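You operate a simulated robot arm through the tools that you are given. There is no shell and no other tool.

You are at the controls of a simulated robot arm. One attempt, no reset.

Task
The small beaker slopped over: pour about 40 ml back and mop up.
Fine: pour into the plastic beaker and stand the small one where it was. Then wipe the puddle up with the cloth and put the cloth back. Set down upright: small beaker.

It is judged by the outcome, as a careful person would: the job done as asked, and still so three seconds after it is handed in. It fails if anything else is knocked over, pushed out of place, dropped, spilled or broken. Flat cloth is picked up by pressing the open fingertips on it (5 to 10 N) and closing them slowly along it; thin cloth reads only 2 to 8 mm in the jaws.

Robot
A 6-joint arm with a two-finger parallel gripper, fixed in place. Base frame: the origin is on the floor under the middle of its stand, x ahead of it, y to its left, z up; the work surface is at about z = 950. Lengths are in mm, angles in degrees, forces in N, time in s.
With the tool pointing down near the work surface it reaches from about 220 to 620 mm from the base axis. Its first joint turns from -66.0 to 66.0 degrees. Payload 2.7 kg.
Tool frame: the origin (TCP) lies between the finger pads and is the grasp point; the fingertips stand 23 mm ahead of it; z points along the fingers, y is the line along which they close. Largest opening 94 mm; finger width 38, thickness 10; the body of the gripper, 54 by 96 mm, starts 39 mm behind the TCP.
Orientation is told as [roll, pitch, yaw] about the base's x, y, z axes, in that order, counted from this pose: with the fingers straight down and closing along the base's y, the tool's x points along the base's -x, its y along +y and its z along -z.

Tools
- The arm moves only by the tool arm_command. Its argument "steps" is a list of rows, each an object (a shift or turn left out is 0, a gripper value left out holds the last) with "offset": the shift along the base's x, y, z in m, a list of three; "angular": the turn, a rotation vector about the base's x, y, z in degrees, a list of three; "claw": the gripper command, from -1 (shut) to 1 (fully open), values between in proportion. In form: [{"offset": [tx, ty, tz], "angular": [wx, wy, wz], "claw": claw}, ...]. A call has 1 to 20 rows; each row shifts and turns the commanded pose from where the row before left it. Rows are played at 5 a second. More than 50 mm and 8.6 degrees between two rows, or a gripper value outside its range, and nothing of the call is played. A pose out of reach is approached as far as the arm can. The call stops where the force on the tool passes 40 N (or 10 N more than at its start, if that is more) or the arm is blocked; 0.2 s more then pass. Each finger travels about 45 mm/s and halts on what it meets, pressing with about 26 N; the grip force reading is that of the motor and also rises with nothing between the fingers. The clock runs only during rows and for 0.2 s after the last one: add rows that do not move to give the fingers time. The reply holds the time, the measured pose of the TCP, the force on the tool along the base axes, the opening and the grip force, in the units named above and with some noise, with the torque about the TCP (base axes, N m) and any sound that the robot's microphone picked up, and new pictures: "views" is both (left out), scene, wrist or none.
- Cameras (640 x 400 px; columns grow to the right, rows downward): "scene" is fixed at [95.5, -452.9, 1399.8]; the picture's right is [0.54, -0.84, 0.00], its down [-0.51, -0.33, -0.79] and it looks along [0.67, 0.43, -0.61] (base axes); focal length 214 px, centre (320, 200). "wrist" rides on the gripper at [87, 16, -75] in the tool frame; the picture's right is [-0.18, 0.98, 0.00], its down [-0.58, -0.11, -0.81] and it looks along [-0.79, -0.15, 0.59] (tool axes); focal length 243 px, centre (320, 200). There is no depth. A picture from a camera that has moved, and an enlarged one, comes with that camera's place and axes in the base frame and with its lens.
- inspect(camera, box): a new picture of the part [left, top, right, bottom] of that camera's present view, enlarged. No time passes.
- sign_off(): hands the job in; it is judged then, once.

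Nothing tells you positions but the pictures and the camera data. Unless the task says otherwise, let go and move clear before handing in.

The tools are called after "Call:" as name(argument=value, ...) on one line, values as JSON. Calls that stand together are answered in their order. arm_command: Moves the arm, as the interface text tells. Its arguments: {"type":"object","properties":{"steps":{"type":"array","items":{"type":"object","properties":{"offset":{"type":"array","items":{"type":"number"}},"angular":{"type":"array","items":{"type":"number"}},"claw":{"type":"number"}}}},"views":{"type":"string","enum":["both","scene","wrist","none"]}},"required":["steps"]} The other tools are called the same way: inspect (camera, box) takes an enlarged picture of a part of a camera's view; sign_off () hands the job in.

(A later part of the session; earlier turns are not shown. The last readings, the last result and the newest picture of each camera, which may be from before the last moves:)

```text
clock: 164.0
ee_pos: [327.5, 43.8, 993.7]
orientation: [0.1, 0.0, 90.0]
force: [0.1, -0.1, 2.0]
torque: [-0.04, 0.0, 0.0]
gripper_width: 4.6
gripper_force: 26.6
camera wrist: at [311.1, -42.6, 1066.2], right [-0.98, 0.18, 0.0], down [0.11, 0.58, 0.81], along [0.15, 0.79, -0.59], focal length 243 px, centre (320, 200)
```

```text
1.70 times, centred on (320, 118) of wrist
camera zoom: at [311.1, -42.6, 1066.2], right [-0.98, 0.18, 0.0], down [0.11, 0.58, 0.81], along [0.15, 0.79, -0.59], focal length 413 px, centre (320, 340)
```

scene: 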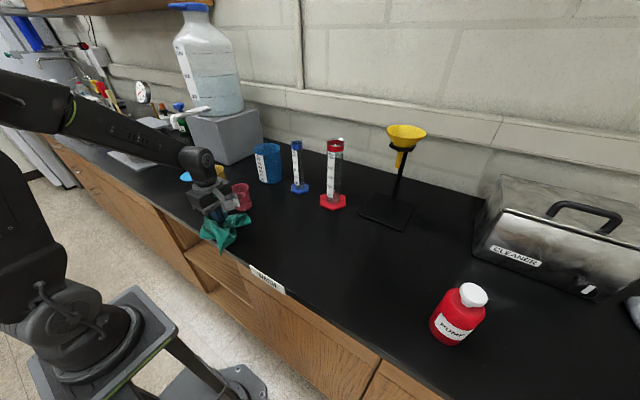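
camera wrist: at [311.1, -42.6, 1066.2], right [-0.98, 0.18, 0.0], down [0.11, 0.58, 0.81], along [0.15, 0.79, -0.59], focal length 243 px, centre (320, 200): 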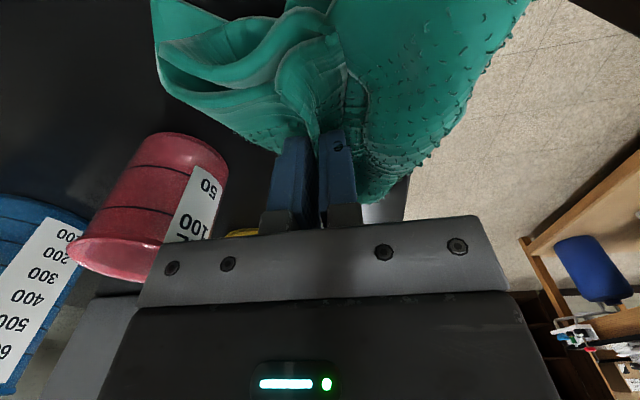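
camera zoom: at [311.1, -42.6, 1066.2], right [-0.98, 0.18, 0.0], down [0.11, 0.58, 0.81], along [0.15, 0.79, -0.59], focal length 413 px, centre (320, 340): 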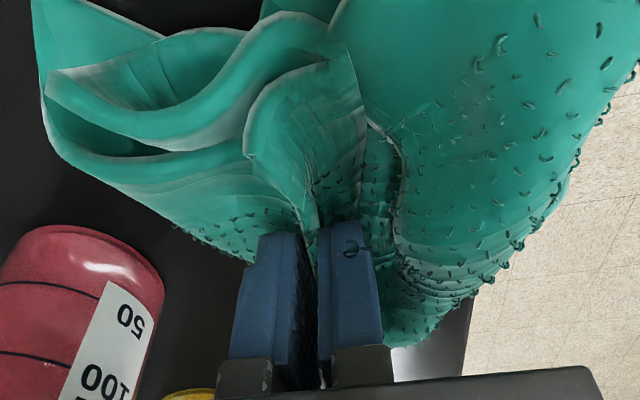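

A flap of cloth reaches to about x = 387, close to pink's side. I'll shift 15 mm toward the bench edge before sliding on toward the spill.

Call:
arm_command(steps=[{"offset": [-0.008, 0.0, 0]}, {"offset": [-0.007, 0.004, -0.002]}, {"offset": [0, 0.008, -0.002]}, {"offset": [0, 0.01, -0.002]}, {"offset": [0, 0.01, 0]}, {"offset": [0, 0, 0]}], views="both")

Call:
inspect(camera="scene", box=[150, 130, 310, 270])

Call:
inspect(camera="wrist", box=[100, 0, 480, 235])

```text
clock: 165.4
ee_pos: [311.7, 76.4, 985.1]
orientation: [0.0, 0.0, 90.0]
force: [1.0, -3.6, 10.9]
torque: [-0.06, 0.1, 0.02]
gripper_width: 4.7
gripper_force: 26.0
camera wrist: at [295.4, -10.7, 1059.8], right [-0.98, 0.18, 0.0], down [0.11, 0.58, 0.81], along [0.15, 0.79, -0.59], focal length 243 px, centre (320, 200)
```

scene: 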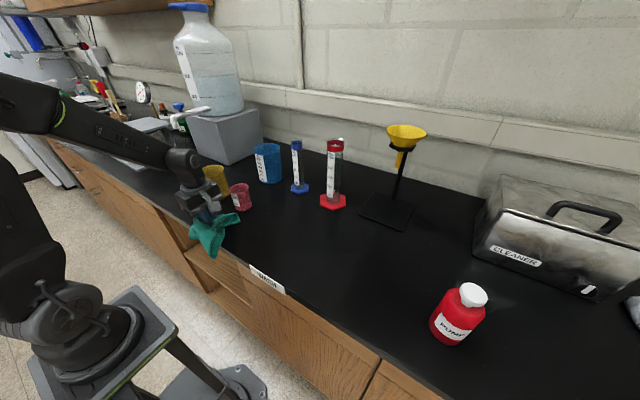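
wrist: 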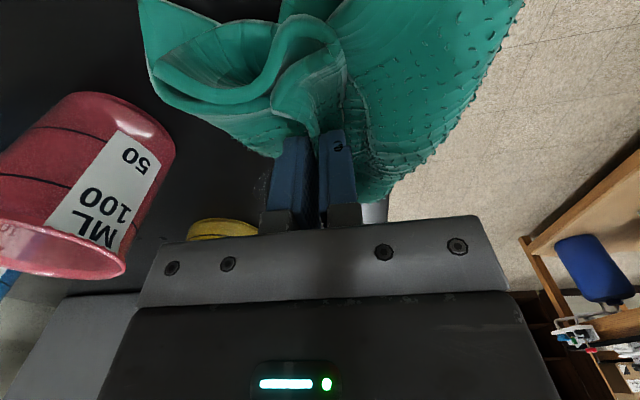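

```text
2.86 times, centred on (230, 200) of scene
camera zoom: at [95.4, -453.0, 1399.8], right [0.54, -0.84, 0.0], down [-0.51, -0.33, -0.79], along [0.67, 0.43, -0.61], focal length 613 px, centre (577, 200)
```

zoom: 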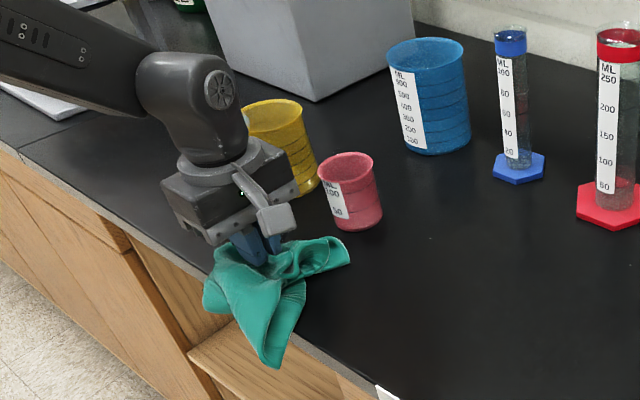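

```text
1.68 times, centred on (290, 118) of wrist
camera zoom: at [295.4, -10.7, 1059.8], right [-0.98, 0.18, 0.0], down [0.11, 0.58, 0.81], along [0.15, 0.79, -0.59], focal length 409 px, centre (370, 339)
```

zoom: 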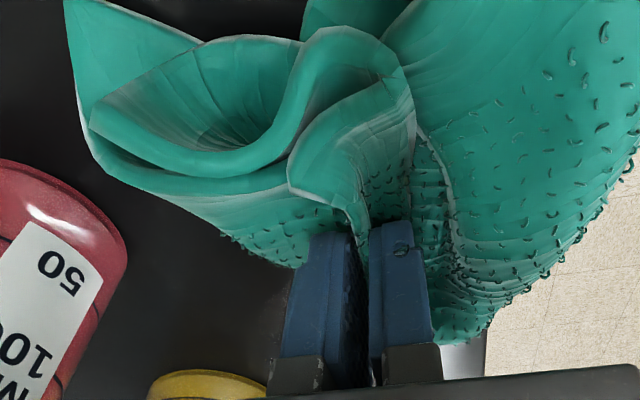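

Clearance to pink is about 25 mm now. I'll ease the pressure slightly and slide north across the spill.

Call:
arm_command(steps=[{"offset": [0.001, 0.008, 0.001]}, {"offset": [0.001, 0.009, 0.0005]}, {"offset": [0.001, 0.009, 0]}, {"offset": [0.002, 0.009, 0]}, {"offset": [0.002, 0.009, 0]}, {"offset": [0.002, 0.008, 0]}, {"offset": [0, 0, 0]}], views="both")

Call:
inspect(camera="scene", box=[150, 130, 310, 270])

Call:
inspect(camera="wrist", box=[100, 0, 480, 235])

```text
clock: 167.0
ee_pos: [322.9, 127.4, 987.6]
orientation: [0.0, 0.1, 90.0]
force: [-0.7, -1.5, 4.7]
torque: [-0.06, 0.06, 0.01]
gripper_width: 4.7
gripper_force: 26.0
camera wrist: at [306.4, 41.7, 1061.4], right [-0.98, 0.18, 0.0], down [0.11, 0.58, 0.81], along [0.15, 0.79, -0.59], focal length 243 px, centre (320, 200)
```

scene: 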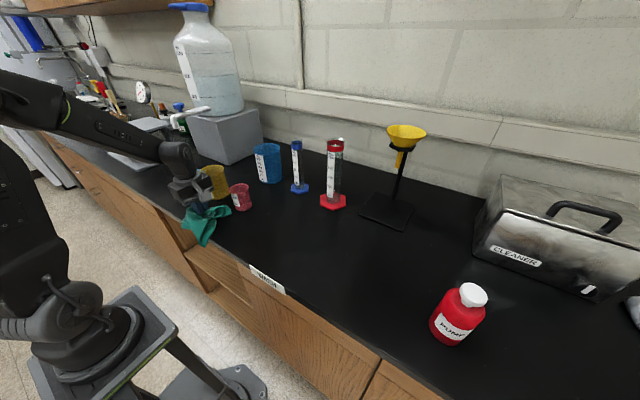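
wrist: 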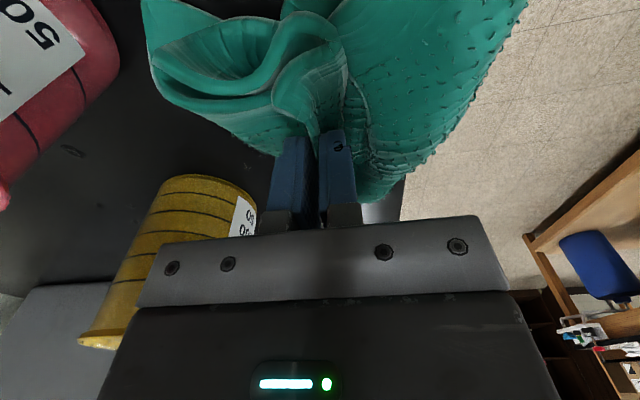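

```text
2.86 times, centred on (230, 200) of scene
camera zoom: at [95.4, -452.9, 1399.8], right [0.54, -0.84, 0.0], down [-0.51, -0.33, -0.79], along [0.67, 0.43, -0.61], focal length 613 px, centre (577, 200)
```

zoom: 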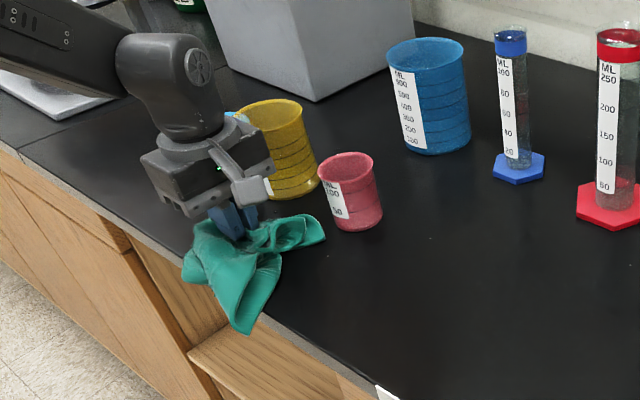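

```text
1.68 times, centred on (290, 118) of wrist
camera zoom: at [306.4, 41.7, 1061.4], right [-0.98, 0.18, 0.0], down [0.11, 0.58, 0.81], along [0.15, 0.79, -0.59], focal length 409 px, centre (370, 339)
```

zoom: 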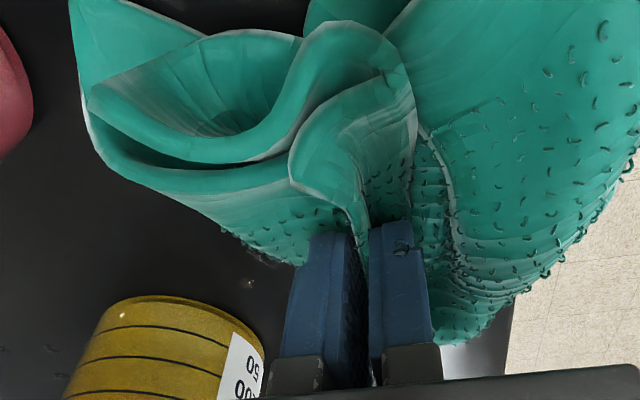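

The bundle now covers the patch. A few small scrubbing strokes here, staying clear of yellow and pink.

Call:
arm_command(steps=[{"offset": [0.004, 0.008, -0.001]}, {"offset": [0.008, 0.004, 0]}, {"offset": [0.004, -0.008, 0]}, {"offset": [0, -0.01, 0]}, {"offset": [-0.006, -0.01, 0]}, {"offset": [-0.008, 0.006, 0]}, {"offset": [0, 0.01, 0]}, {"offset": [0.006, 0.008, 0]}, {"offset": [0.006, -0.006, 0]}, {"offset": [0, -0.01, 0]}, {"offset": [0, 0, 0]}], views="both")

Call:
inspect(camera="wrist", box=[100, 0, 480, 235])

Call:
inspect(camera="scene", box=[150, 130, 310, 270])

```text
clock: 169.4
ee_pos: [337.7, 119.5, 987.9]
orientation: [0.1, -0.1, 89.9]
force: [-0.2, 0.8, 3.9]
torque: [0.01, -0.02, -0.01]
gripper_width: 4.5
gripper_force: 25.7
camera wrist: at [321.3, 34.0, 1061.8], right [-0.98, 0.18, 0.0], down [0.11, 0.58, 0.81], along [0.15, 0.79, -0.59], focal length 243 px, centre (320, 200)
```

scene: 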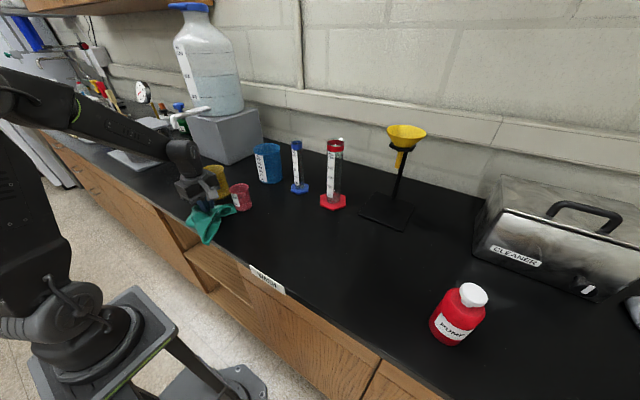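
wrist: 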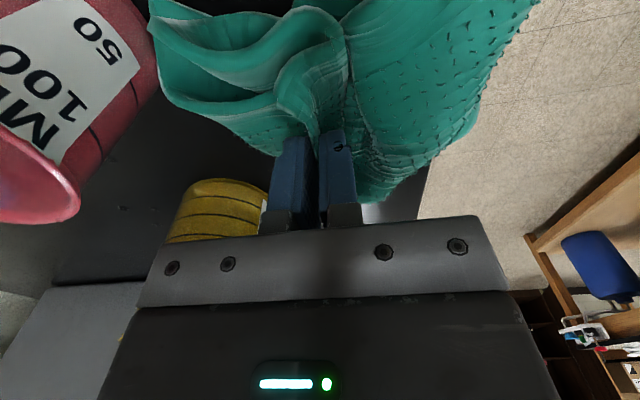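

```text
1.68 times, centred on (290, 118) of wrist
camera zoom: at [321.3, 34.0, 1061.8], right [-0.98, 0.18, 0.0], down [0.11, 0.58, 0.81], along [0.15, 0.79, -0.59], focal length 409 px, centre (370, 339)
```

zoom: 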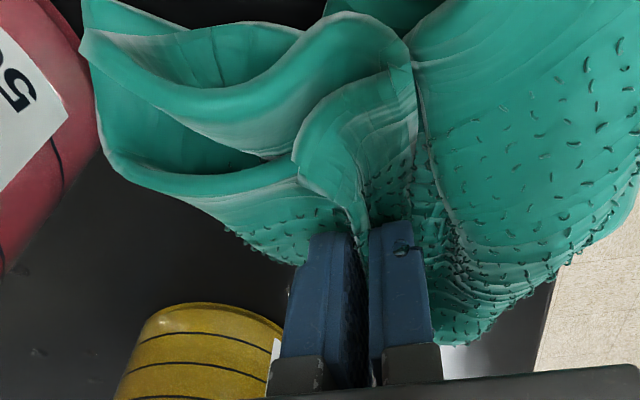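

```text
2.86 times, centred on (230, 200) of scene
camera zoom: at [95.4, -452.8, 1399.8], right [0.54, -0.84, 0.0], down [-0.51, -0.33, -0.79], along [0.67, 0.43, -0.61], focal length 613 px, centre (577, 200)
```

zoom: 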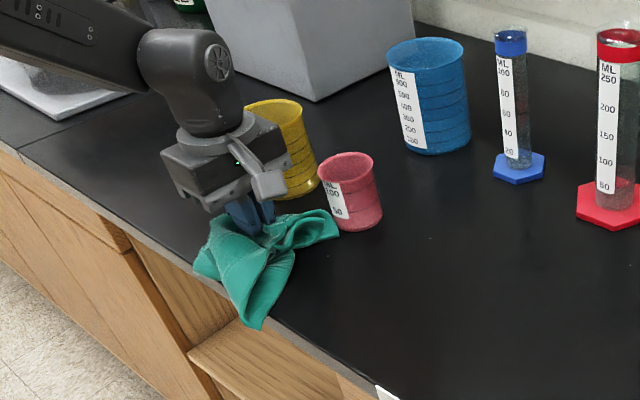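

A flap is close to pink, so I'll slide away from it toward the bench edge first, then lift and check the patch.

Call:
arm_command(steps=[{"offset": [-0.009, 0, 0]}, {"offset": [-0.009, 0, 0]}, {"offset": [0, 0, 0.012]}, {"offset": [0, 0, 0.02]}, {"offset": [0, 0, 0.025]}, {"offset": [0, 0, 0.03]}, {"offset": [0, 0, 0.03]}, {"offset": [0, 0, 0.03]}, {"offset": [0, 0, 0.03]}, {"offset": [0, 0, 0.03]}, {"offset": [0, 0, 0.025]}, {"offset": [0, 0, 0]}], views="both")

Call:
inspect(camera="scene", box=[150, 110, 310, 260])

Call:
inspect(camera="scene", box=[190, 180, 270, 245])

```text
clock: 172.0
ee_pos: [317.3, 119.1, 1221.5]
orientation: [0.1, 0.1, 90.0]
force: [1.3, -0.1, -0.8]
torque: [0.0, -0.02, -0.02]
gripper_width: 4.8
gripper_force: 25.9
camera wrist: at [300.4, 33.8, 1294.2], right [-0.98, 0.18, 0.0], down [0.11, 0.58, 0.81], along [0.15, 0.79, -0.59], focal length 243 px, centre (320, 200)
```

scene: 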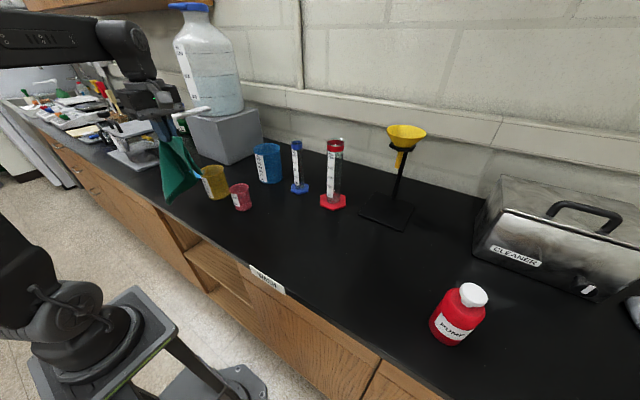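
wrist: 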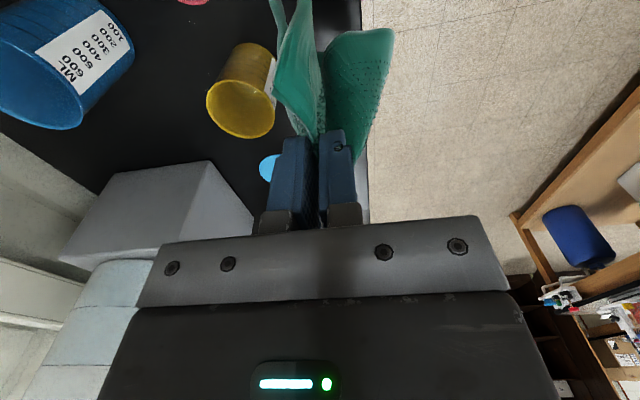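

```text
2.67 times, centred on (230, 185) of scene
camera zoom: at [95.5, -452.9, 1399.8], right [0.54, -0.84, 0.0], down [-0.51, -0.33, -0.79], along [0.67, 0.43, -0.61], focal length 572 px, centre (560, 240)
```

zoom: 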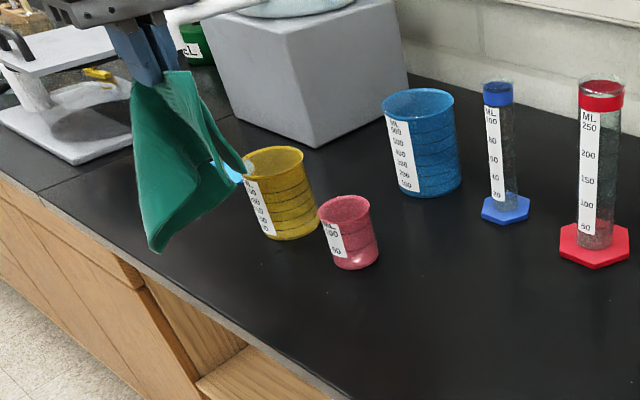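

```text
6.15 times, centred on (230, 212) of scene
camera zoom: at [95.5, -452.9, 1399.8], right [0.54, -0.84, 0.0], down [-0.51, -0.33, -0.79], along [0.67, 0.43, -0.61], focal length 1320 px, centre (874, 123)
```

zoom: 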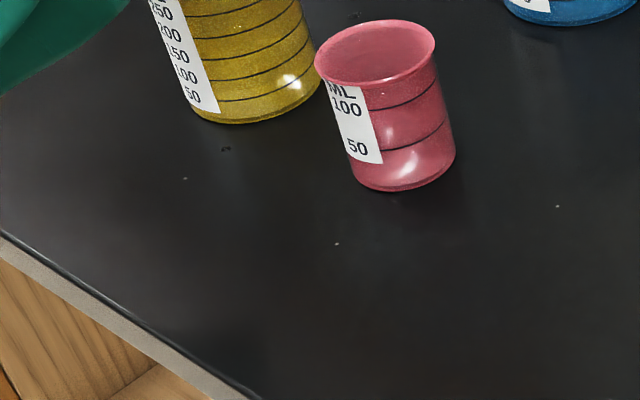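

The cloth soaked up the spill; only a speck is left there. I'll carry the cloth back out along the same free strip and over to the cloth's original place, moving gently.

Call:
arm_command(steps=[{"offset": [0, -0.01, 0]}, {"offset": [0, -0.02, 0]}, {"offset": [0, -0.024, 0]}, {"offset": [0, -0.024, 0]}, {"offset": [0, -0.024, 0]}, {"offset": [0, -0.024, 0]}, {"offset": [0.002, -0.024, 0]}, {"offset": [0.006, -0.024, 0]}, {"offset": [0.01, -0.024, 0]}, {"offset": [0.012, -0.022, 0]}, {"offset": [0.014, -0.02, 0]}, {"offset": [0.014, -0.02, 0]}, {"offset": [0.014, -0.02, 0]}, {"offset": [0.012, -0.02, 0]}, {"offset": [0.008, -0.018, 0]}, {"offset": [0.005, -0.012, 0]}, {"offset": [0, 0, 0]}, {"offset": [0, 0, 0]}], views="both")

Call:
inspect(camera="scene", box=[200, 110, 440, 310])

```text
clock: 175.8
ee_pos: [417.5, -212.2, 1218.4]
orientation: [0.1, 0.0, 90.0]
force: [0.5, 0.0, 0.9]
torque: [-0.03, -0.02, -0.06]
gripper_width: 4.8
gripper_force: 25.4
camera wrist: at [400.9, -297.2, 1293.4], right [-0.98, 0.18, 0.0], down [0.11, 0.58, 0.81], along [0.15, 0.79, -0.59], focal length 243 px, centre (320, 200)
```

scene: 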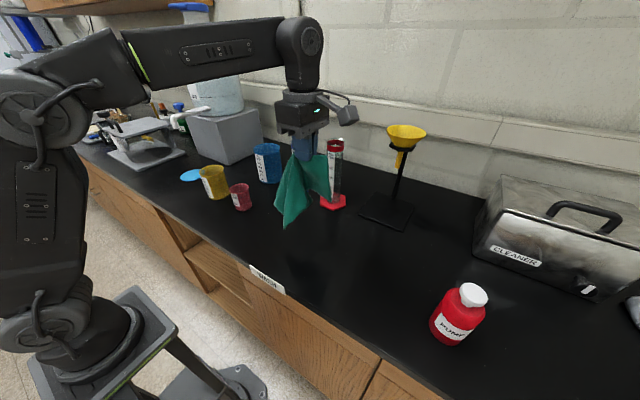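
wrist: 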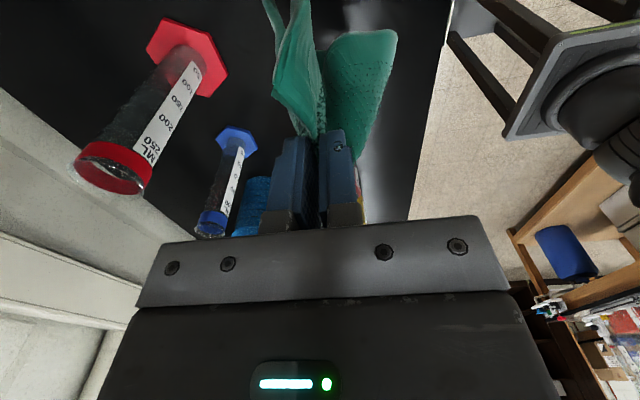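

```text
2.00 times, centred on (320, 210) of scene
camera zoom: at [95.5, -452.9, 1399.8], right [0.54, -0.84, 0.0], down [-0.51, -0.33, -0.79], along [0.67, 0.43, -0.61], focal length 429 px, centre (320, 180)
```

zoom: 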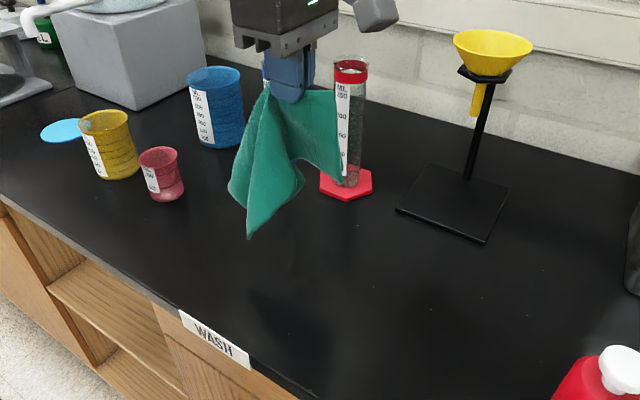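

Now I'll lay it down: touch the hanging edge down near y = -222, then move south while lowering so it spreads out behind.

Call:
arm_command(steps=[{"offset": [0, -0.008, -0.02]}, {"offset": [0, -0.002, -0.028]}, {"offset": [0, 0, -0.026]}, {"offset": [-0.001, -0.02, -0.003]}, {"offset": [-0.001, -0.021, -0.004]}, {"offset": [-0.001, -0.02, -0.007]}, {"offset": [-0.001, -0.019, -0.011]}, {"offset": [-0.001, -0.018, -0.014]}, {"offset": [-0.001, -0.017, -0.017]}, {"offset": [-0.001, -0.015, -0.02]}, {"offset": [-0.001, -0.013, -0.022]}, {"offset": [-0.001, -0.01, -0.022]}, {"offset": [-0.001, -0.009, -0.02]}, {"offset": [0, -0.008, -0.014]}, {"offset": [0, -0.008, -0.006]}, {"offset": [0, 0, 0]}], views="both")

Call:
inspect(camera="scene", box=[230, 170, 450, 350])

```text
clock: 179.2
ee_pos: [404.4, -398.4, 985.3]
orientation: [0.0, 0.0, 90.0]
force: [-0.8, 1.5, 8.5]
torque: [0.08, -0.04, 0.03]
gripper_width: 4.8
gripper_force: 26.4
camera wrist: at [388.4, -485.1, 1059.3], right [-0.98, 0.18, 0.0], down [0.11, 0.58, 0.81], along [0.15, 0.79, -0.59], focal length 243 px, centre (320, 200)
```

scene: 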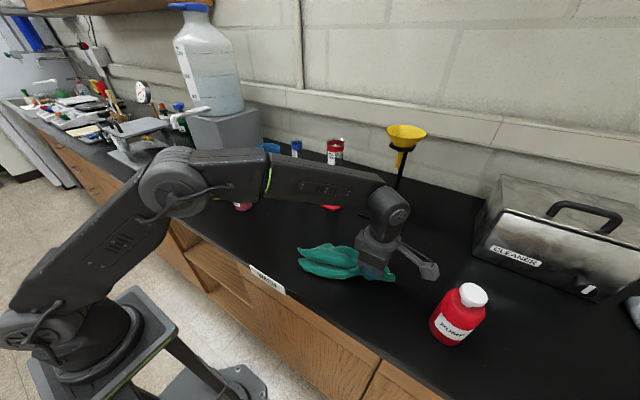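
wrist: 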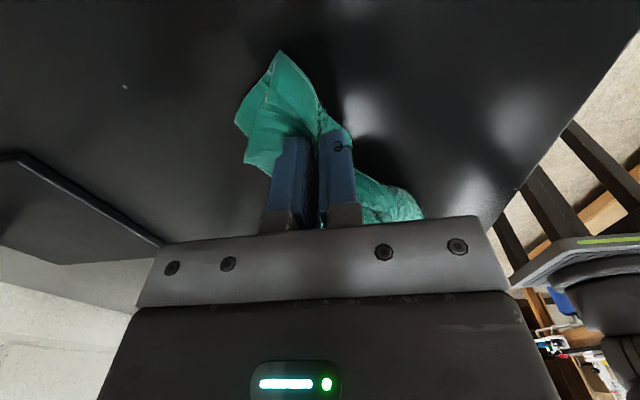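

```text
2.22 times, centred on (340, 260) of scene
camera zoom: at [95.4, -452.7, 1399.9], right [0.54, -0.84, 0.0], down [-0.51, -0.33, -0.79], along [0.67, 0.43, -0.61], focal length 477 px, centre (276, 67)
```

zoom: 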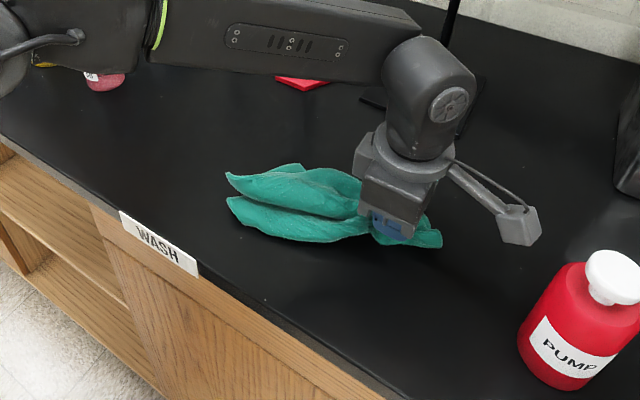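

The cloth is back in its place as a folded strip, centred close to the original centre. I'll release it and take a look from above before spreading it out.

Call:
arm_command(steps=[{"offset": [0, 0, 0.002]}, {"claw": -0.9}, {"claw": -0.8}, {"claw": -0.65}, {"claw": -0.5}, {"claw": -0.35}, {"claw": -0.2}, {"claw": -0.04}, {"offset": [0, 0, 0.01]}, {"offset": [0, 0, 0.03]}, {"offset": [0, 0, 0.04]}, {"offset": [0, 0, 0.04]}, {"offset": [0, 0, 0.04]}, {"offset": [0, -0.0, 0.03]}, {"offset": [0, 0, 0]}], views="both")

Call:
inspect(camera="scene", box=[230, 190, 450, 350])

Call:
inspect(camera="wrist", box=[160, 0, 480, 200])

```text
clock: 182.4
ee_pos: [405.4, -398.9, 1176.9]
orientation: [0.1, 0.0, 90.0]
force: [0.0, -0.4, 0.3]
torque: [-0.02, 0.02, -0.01]
gripper_width: 45.3
gripper_force: 0.1
camera wrist: at [389.3, -485.1, 1250.1], right [-0.98, 0.18, 0.0], down [0.11, 0.58, 0.81], along [0.15, 0.79, -0.59], focal length 243 px, centre (320, 200)
```

scene: 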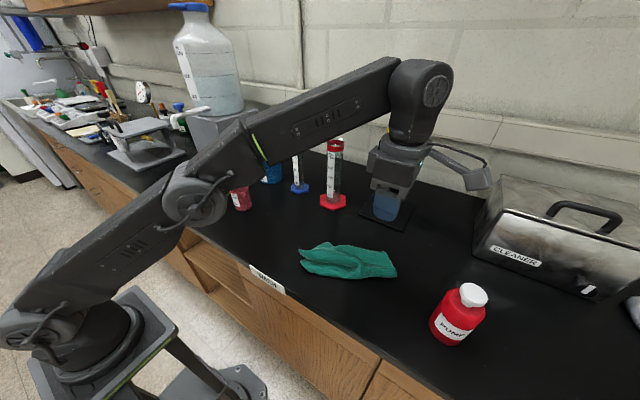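
wrist: 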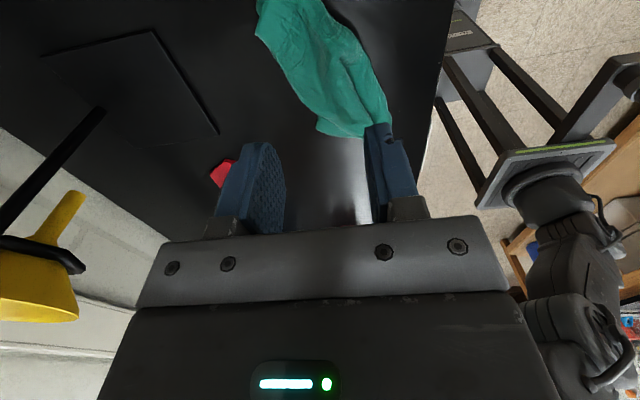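

```text
2.50 times, centred on (340, 270) of scene
camera zoom: at [95.5, -452.9, 1399.8], right [0.54, -0.84, 0.0], down [-0.51, -0.33, -0.79], along [0.67, 0.43, -0.61], focal length 536 px, centre (270, 25)
```

zoom: 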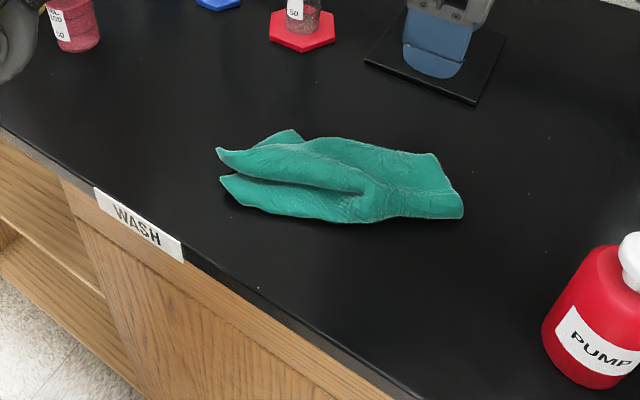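

```text
2.00 times, centred on (320, 100) of wrist
camera zoom: at [389.3, -485.1, 1250.1], right [-0.98, 0.18, 0.0], down [0.11, 0.58, 0.81], along [0.15, 0.79, -0.59], focal length 485 px, centre (320, 400)
```

zoom: 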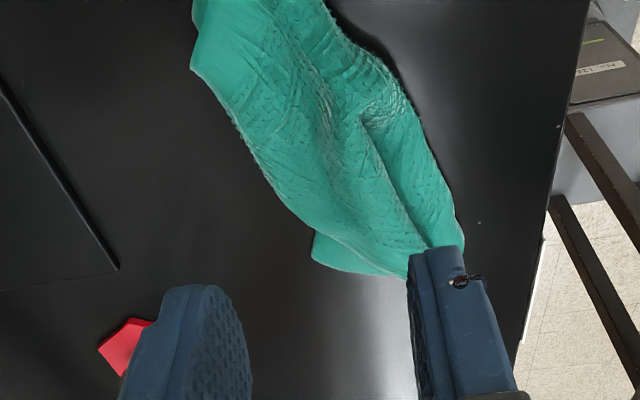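

The cloth lies within its original footprint, centred near (423, -325) compared with about (419, -337) before. I'll move the arm up and away so I can inspect the whole bench.

Call:
arm_command(steps=[{"offset": [0, 0.03, 0.02]}, {"offset": [-0.005, 0.04, 0.02]}, {"offset": [-0.005, 0.04, 0.02]}, {"offset": [-0.01, 0.04, 0.02]}, {"offset": [-0.01, 0.04, 0.01], "angular": [0, 0, -8]}, {"offset": [-0.01, 0.04, 0.01], "angular": [0, 0, -8]}, {"offset": [-0.01, 0.04, 0], "angular": [0, 0, -8]}, {"offset": [0, 0.03, 0], "angular": [0, 0, -8]}, {"offset": [0, 0, 0], "angular": [0, 0, -8]}, {"angular": [0, 0, -8]}, {"angular": [0, 0, -8]}, {"angular": [0, 0, -8]}, {"angular": [0, 0, -8]}, {"angular": [0, 0, -8]}, {"angular": [0, 0, -8]}, {"offset": [0, 0, 0]}], views="both")

Call:
inspect(camera="scene", box=[165, 130, 325, 250])

Call:
inspect(camera="scene", box=[220, 170, 280, 220])

Call:
inspect(camera="scene", box=[170, 155, 240, 215])

```text
clock: 185.8
ee_pos: [354.5, -98.4, 1277.2]
orientation: [0.0, 0.0, 1.9]
force: [0.2, 0.4, 0.1]
torque: [0.0, 0.02, -0.02]
gripper_width: 45.5
gripper_force: 0.1
camera wrist: at [268.4, -84.5, 1350.8], right [0.15, 0.99, 0.0], down [0.59, -0.09, 0.81], along [0.8, -0.12, -0.59], focal length 243 px, centre (320, 200)
```

scene: 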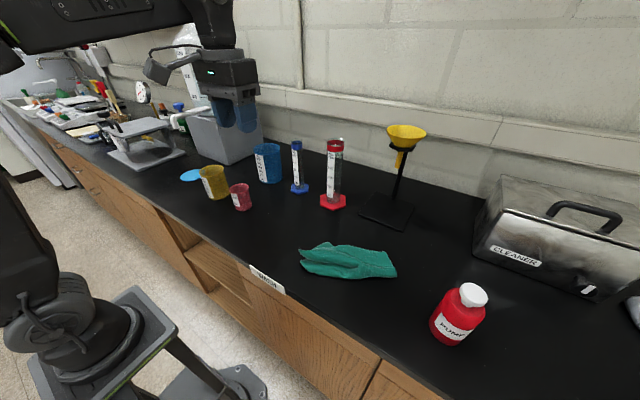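
wrist: 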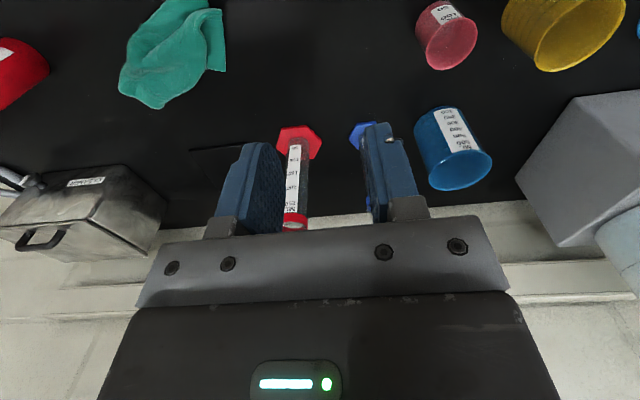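

```text
3.33 times, centred on (245, 190) of scene
camera zoom: at [95.5, -452.9, 1399.8], right [0.54, -0.84, 0.0], down [-0.51, -0.33, -0.79], along [0.67, 0.43, -0.61], focal length 715 px, centre (570, 233)
```

zoom: 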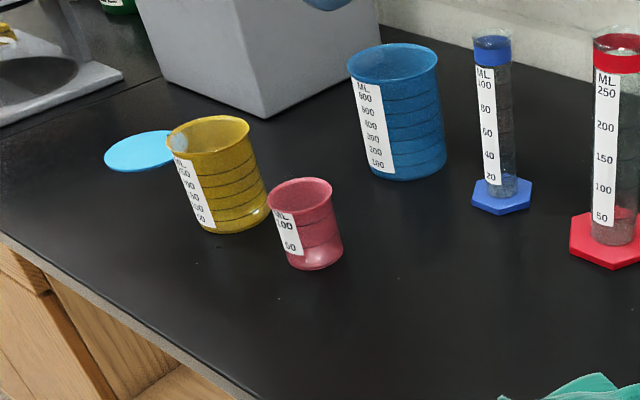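

```text
8.00 times, centred on (250, 195) of scene
camera zoom: at [95.5, -452.9, 1399.8], right [0.54, -0.84, 0.0], down [-0.51, -0.33, -0.79], along [0.67, 0.43, -0.61], focal length 1716 px, centre (880, 240)
```

zoom: 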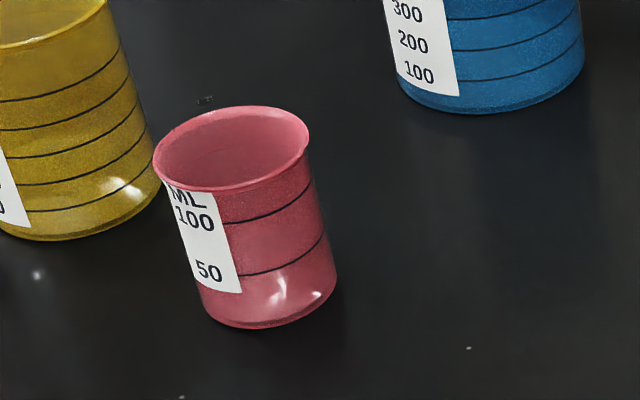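

```text
6.67 times, centred on (205, 185) of scene
camera zoom: at [95.5, -452.9, 1399.8], right [0.54, -0.84, 0.0], down [-0.51, -0.33, -0.79], along [0.67, 0.43, -0.61], focal length 1430 px, centre (1087, 300)
```

zoom: 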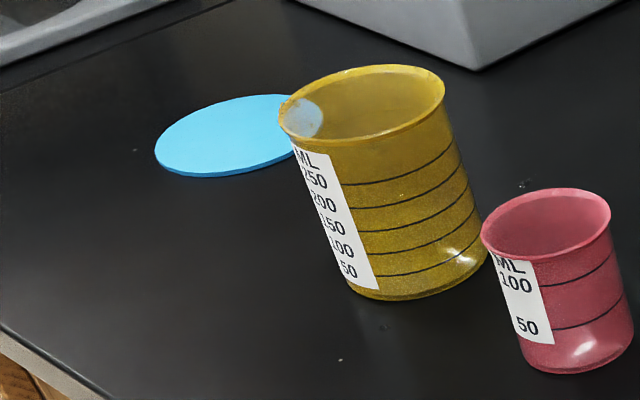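

The bench looks clean, with both beakers upright. I'll check the levels in yellow and pink from here.

Call:
inspect(camera="wrist", box=[400, 0, 640, 85])

Call:
inspect(camera="wrist", box=[90, 0, 260, 120])

Call:
inspect(camera="scene", box=[240, 200, 440, 340])

```text
2.67 times, centred on (520, 42) of wrist
camera zoom: at [268.4, -84.5, 1350.8], right [0.15, 0.99, 0.0], down [0.59, -0.09, 0.81], along [0.8, -0.12, -0.59], focal length 647 px, centre (-213, 620)
```

zoom: 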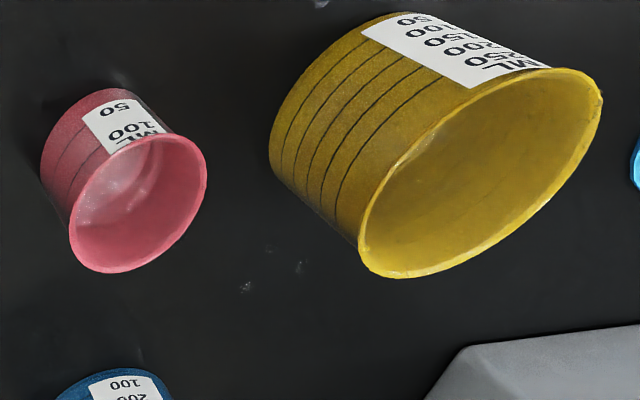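

```text
3.33 times, centred on (175, 60) of wrist
camera zoom: at [268.4, -84.5, 1350.8], right [0.15, 0.99, 0.0], down [0.59, -0.09, 0.81], along [0.8, -0.12, -0.59], focal length 809 px, centre (803, 667)
```

zoom: 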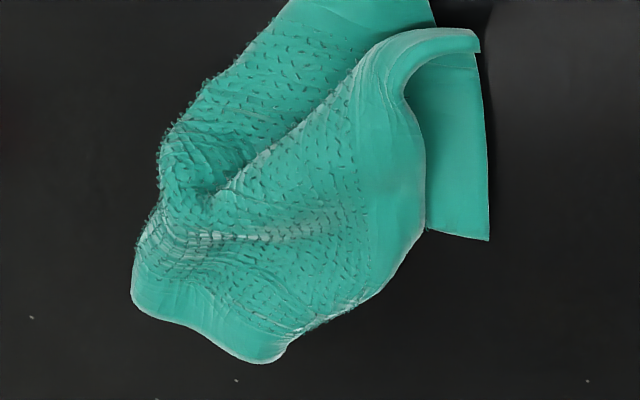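

```text
2.86 times, centred on (340, 270) of scene
camera zoom: at [95.5, -452.9, 1399.8], right [0.54, -0.84, 0.0], down [-0.51, -0.33, -0.79], along [0.67, 0.43, -0.61], focal length 613 px, centre (263, 0)
```

zoom: 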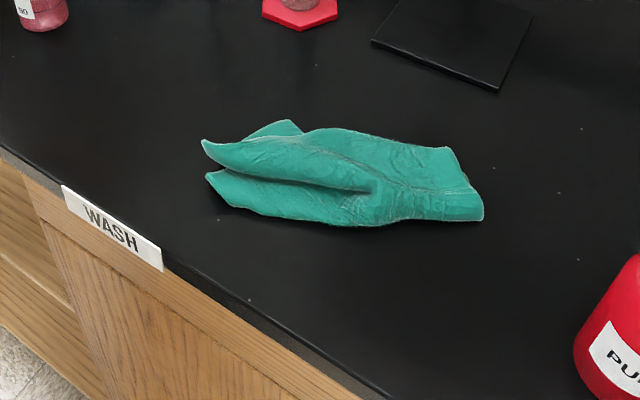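

The spilled patch and puddle are mopped. The cloth is back in place but folded, so I'll look at it squarely from above to see whether I can spread it out safely.

Call:
arm_command(steps=[{"offset": [0, -0.03, 0]}, {"offset": [0, -0.04, 0]}, {"offset": [0, -0.04, 0]}, {"offset": [0, -0.04, -0.01], "angular": [0, 4, 0]}, {"offset": [0, -0.04, -0.01], "angular": [0, 4, 0]}, {"offset": [0, -0.03, -0.01], "angular": [0, 4, -1.9]}, {"offset": [0, 0, 0]}], views="wrist")

Call:
inspect(camera="wrist", box=[180, 20, 440, 190])

```text
clock: 187.4
ee_pos: [352.9, -317.7, 1248.9]
orientation: [0.4, 12.0, 0.1]
force: [-0.3, 0.0, 0.5]
torque: [0.04, 0.03, 0.01]
gripper_width: 45.0
gripper_force: 0.0
camera wrist: at [284.9, -302.1, 1338.2], right [0.18, 0.98, -0.03], down [0.74, -0.11, 0.67], along [0.65, -0.14, -0.75], focal length 243 px, centre (320, 200)
```

wrist: 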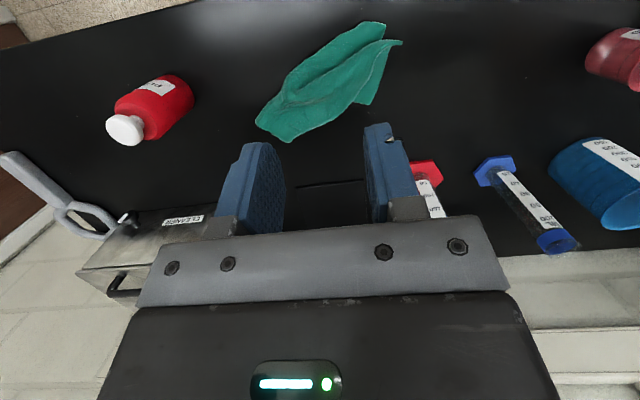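

```text
2.35 times, centred on (310, 105) of wrist
camera zoom: at [284.9, -302.1, 1338.2], right [0.18, 0.98, -0.03], down [0.74, -0.11, 0.67], along [0.65, -0.14, -0.75], focal length 571 px, centre (344, 424)
```

zoom: 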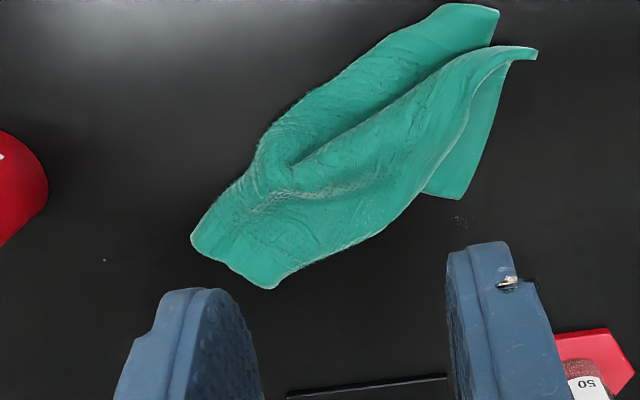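

The cloth's north-east flap lies free at about (400–430, -260). I'll pinch that flap and draw it out toward its original corner to spread the cloth.

Call:
arm_command(steps=[{"offset": [0.01, 0.01, -0.01], "angular": [0, -4, 0]}, {"offset": [0.01, 0.01, -0.02], "angular": [0, -4, 0]}, {"offset": [0.01, 0.01, -0.02], "angular": [0, -4, 0]}, {"offset": [0.01, 0.01, -0.02], "angular": [0, 0, 8]}, {"offset": [0.005, 0.01, -0.02], "angular": [0, 0, 8]}, {"offset": [0, 0.006, -0.02], "angular": [0, 0, 8]}, {"offset": [0, 0, -0.02], "angular": [0, 0, 8]}, {"offset": [0, 0, -0.02], "angular": [0, 0, 8]}, {"offset": [0, 0, -0.02], "angular": [0, 0, 8]}, {"angular": [0, 0, 8]}, {"angular": [0, 0, 8]}, {"angular": [0, 0, 8]}, {"angular": [0, 0, 8]}, {"angular": [0, 0, 8]}, {"angular": [0, 0, 2]}, {"offset": [0, 0, 0]}], views="both")

Call:
inspect(camera="scene", box=[260, 190, 440, 310])

Call:
inspect(camera="wrist", box=[160, 0, 480, 235])

```text
clock: 190.8
ee_pos: [400.7, -260.4, 1076.9]
orientation: [0.5, 0.0, 90.2]
force: [0.4, 0.1, 0.0]
torque: [0.04, -0.04, 0.0]
gripper_width: 45.2
gripper_force: 0.0
camera wrist: at [384.9, -348.1, 1150.3], right [-0.98, 0.18, 0.01], down [0.11, 0.58, 0.81], along [0.14, 0.79, -0.59], focal length 243 px, centre (320, 200)
```

scene: 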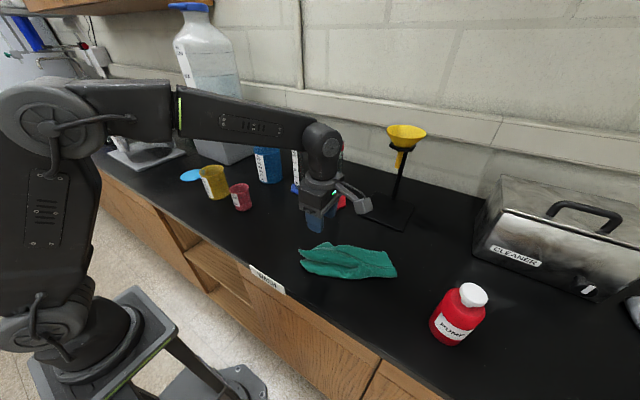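
wrist: 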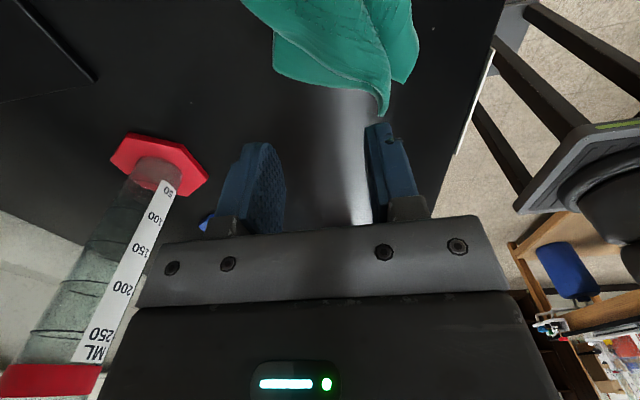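

```text
3.33 times, centred on (350, 250) of scene
camera zoom: at [95.5, -452.9, 1399.8], right [0.54, -0.84, 0.0], down [-0.51, -0.33, -0.79], along [0.67, 0.43, -0.61], focal length 715 px, centre (220, 33)
```

zoom: 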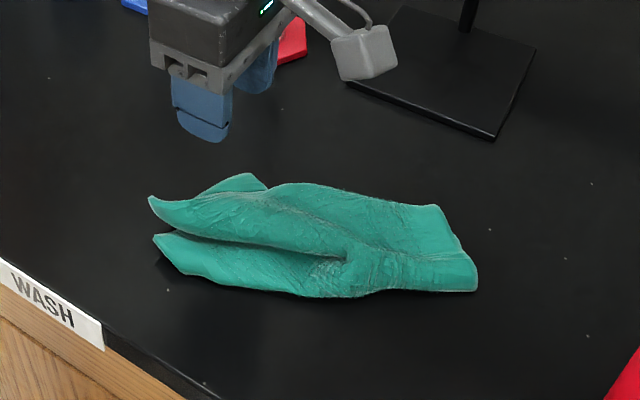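

```text
1.70 times, centred on (320, 118) of wrist
camera zoom: at [384.9, -348.1, 1150.3], right [-0.98, 0.18, 0.01], down [0.11, 0.58, 0.81], along [0.14, 0.79, -0.59], focal length 413 px, centre (320, 340)
```

zoom: 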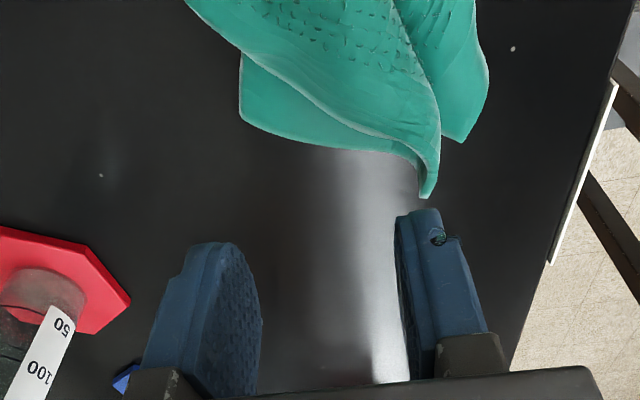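

The flap is a narrow sliver, so instead of pinching I'll close the fingers, press lightly on that flap, and slide it outward (the fingertips dragged the cloth well before).

Call:
arm_command(steps=[{"offset": [0.012, -0.002, -0.02], "claw": -0.4}, {"offset": [0.012, -0.001, -0.03], "claw": -0.8}, {"offset": [0, 0, -0.03], "claw": -1.0}, {"offset": [0, 0, -0.01], "claw": -1.0}, {"offset": [0, 0, -0.005]}, {"offset": [0, 0, 0]}], views="wrist")

Call:
inspect(camera="wrist", box=[160, 0, 480, 235])

```text
clock: 192.2
ee_pos: [423.6, -264.7, 982.4]
orientation: [0.3, 0.0, 90.1]
force: [0.0, 0.3, 1.0]
torque: [-0.02, 0.01, 0.01]
gripper_width: 0.0
gripper_force: 25.8
camera wrist: at [408.5, -351.0, 1055.9], right [-0.98, 0.18, 0.01], down [0.11, 0.58, 0.81], along [0.14, 0.79, -0.59], focal length 243 px, centre (320, 200)
```

wrist: 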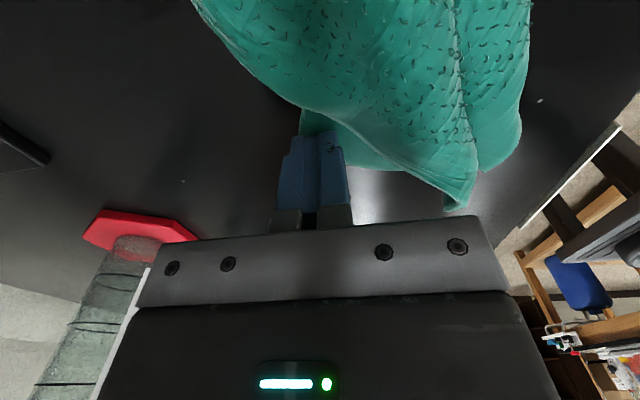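

```text
1.70 times, centred on (320, 118) of wrist
camera zoom: at [408.5, -351.0, 1055.9], right [-0.98, 0.18, 0.01], down [0.11, 0.58, 0.81], along [0.14, 0.79, -0.59], focal length 413 px, centre (320, 340)
```

zoom: 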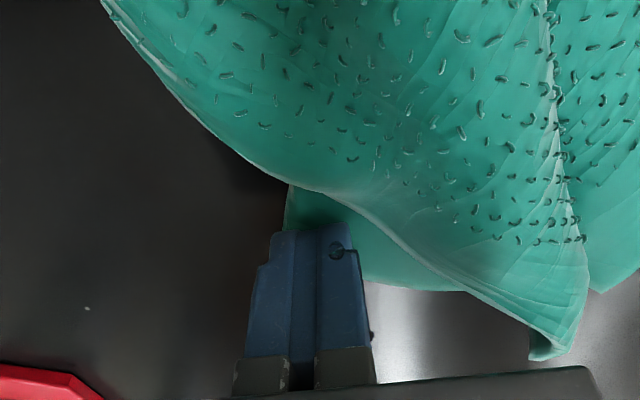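

Call:
arm_command(steps=[{"offset": [0, 0, -0.003]}, {"offset": [0, 0, 0]}], views="none")

Call:
arm_command(steps=[{"offset": [0, 0, -0.0015]}, {"offset": [0, 0, 0]}], views="none")

```text
clock: 192.8
ee_pos: [423.6, -264.5, 979.8]
orientation: [0.2, 0.1, 90.2]
force: [0.3, 1.0, 10.1]
torque: [-0.16, 0.09, -0.03]
gripper_width: 0.0
gripper_force: 26.2
```

```text
clock: 193.4
ee_pos: [423.4, -264.4, 978.7]
orientation: [0.2, 0.1, 90.1]
force: [0.6, -2.1, 13.7]
torque: [-0.18, 0.06, 0.05]
gripper_width: 0.1
gripper_force: 26.0
```

Call:
arm_command(steps=[{"offset": [0, 0, 0.0015]}, {"offset": [0.005, 0.001, 0]}, {"offset": [0.008, 0.003, 0]}, {"offset": [0.008, 0.003, 0]}, {"offset": [0.008, 0.003, 0]}, {"offset": [0.008, 0.003, 0]}, {"offset": [0.008, 0.003, 0]}, {"offset": [0, 0, 0]}], views="both")

Call:
inspect(camera="wrist", box=[160, 0, 480, 235])

Call:
inspect(camera="scene", box=[260, 190, 440, 310])

```text
clock: 195.2
ee_pos: [468.0, -248.8, 978.8]
orientation: [0.4, 0.0, 90.1]
force: [-2.8, -1.4, 7.1]
torque: [-0.08, 0.09, -0.03]
gripper_width: 0.0
gripper_force: 26.1
camera wrist: at [452.9, -335.8, 1052.4], right [-0.98, 0.18, 0.01], down [0.11, 0.58, 0.81], along [0.14, 0.79, -0.59], focal length 243 px, centre (320, 200)
```

scene: 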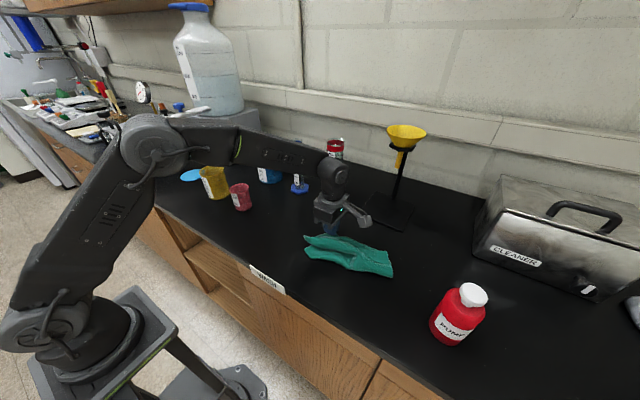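
wrist: 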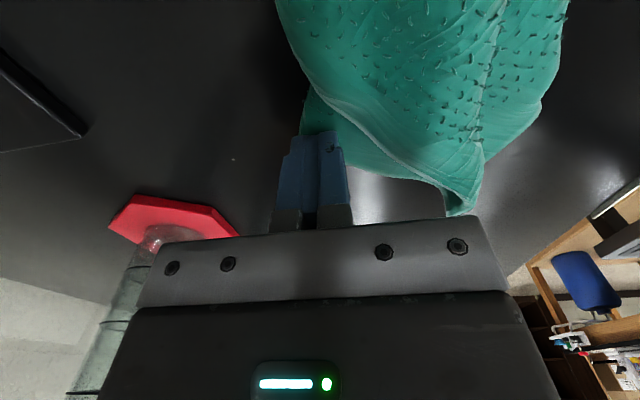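

```text
1.70 times, centred on (320, 118) of wrist
camera zoom: at [452.9, -335.8, 1052.4], right [-0.98, 0.18, 0.01], down [0.11, 0.58, 0.81], along [0.14, 0.79, -0.59], focal length 413 px, centre (320, 340)
```

zoom: 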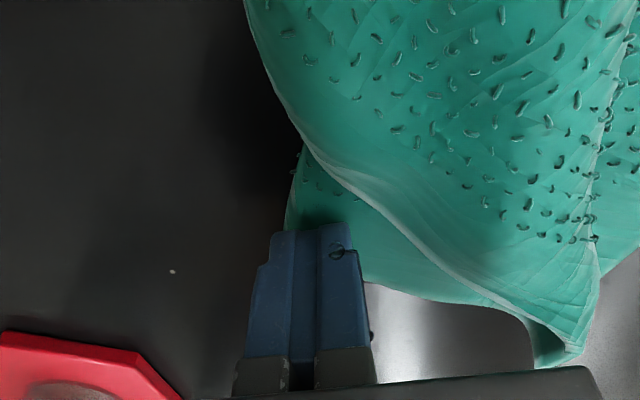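

```text
3.33 times, centred on (350, 250) of scene
camera zoom: at [95.3, -452.8, 1399.8], right [0.54, -0.84, 0.0], down [-0.51, -0.33, -0.79], along [0.67, 0.43, -0.61], focal length 715 px, centre (220, 33)
```

zoom: 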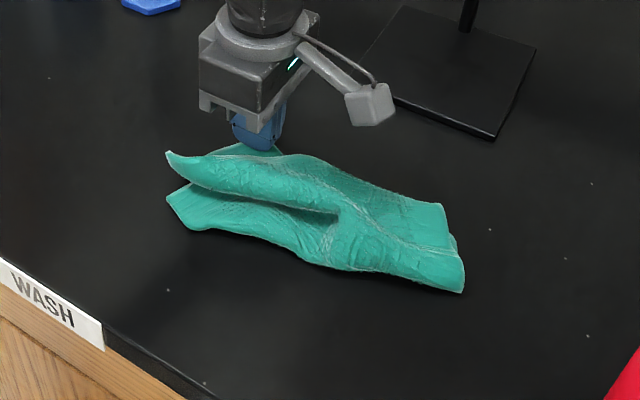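

That drew the flap out about 45 mm, and the whole north end followed a bit. I'll lift and look again to choose the opposite flap to pull the other way.

Call:
arm_command(steps=[{"offset": [0, 0, 0.01]}, {"offset": [0, 0, 0.04]}, {"offset": [-0.02, -0.03, 0.04]}, {"offset": [-0.03, -0.03, 0.04]}, {"offset": [-0.02, -0.03, 0.04]}, {"offset": [0, 0, 0.03]}, {"offset": [0, 0, 0]}], views="both")

Call:
inspect(camera="wrist", box=[160, 0, 480, 200])

Call:
inspect(camera="scene", box=[260, 190, 440, 310])

```text
refused: row 3 steps farther than a row can; nothing moved
```

```text
2.00 times, centred on (320, 100) of wrist
camera zoom: at [452.9, -335.8, 1052.4], right [-0.98, 0.18, 0.01], down [0.11, 0.58, 0.81], along [0.14, 0.79, -0.59], focal length 485 px, centre (320, 400)
```

zoom: 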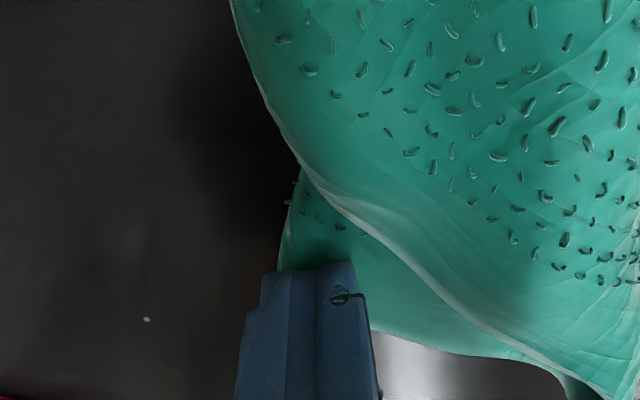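

```text
3.33 times, centred on (350, 250) of scene
camera zoom: at [95.3, -452.8, 1399.8], right [0.54, -0.84, 0.0], down [-0.51, -0.33, -0.79], along [0.67, 0.43, -0.61], focal length 715 px, centre (220, 33)
```

zoom: 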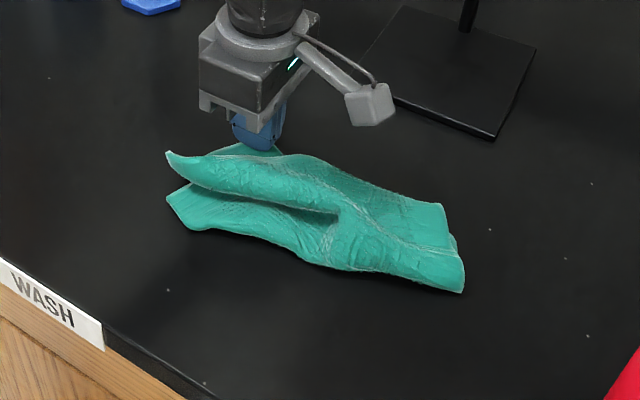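

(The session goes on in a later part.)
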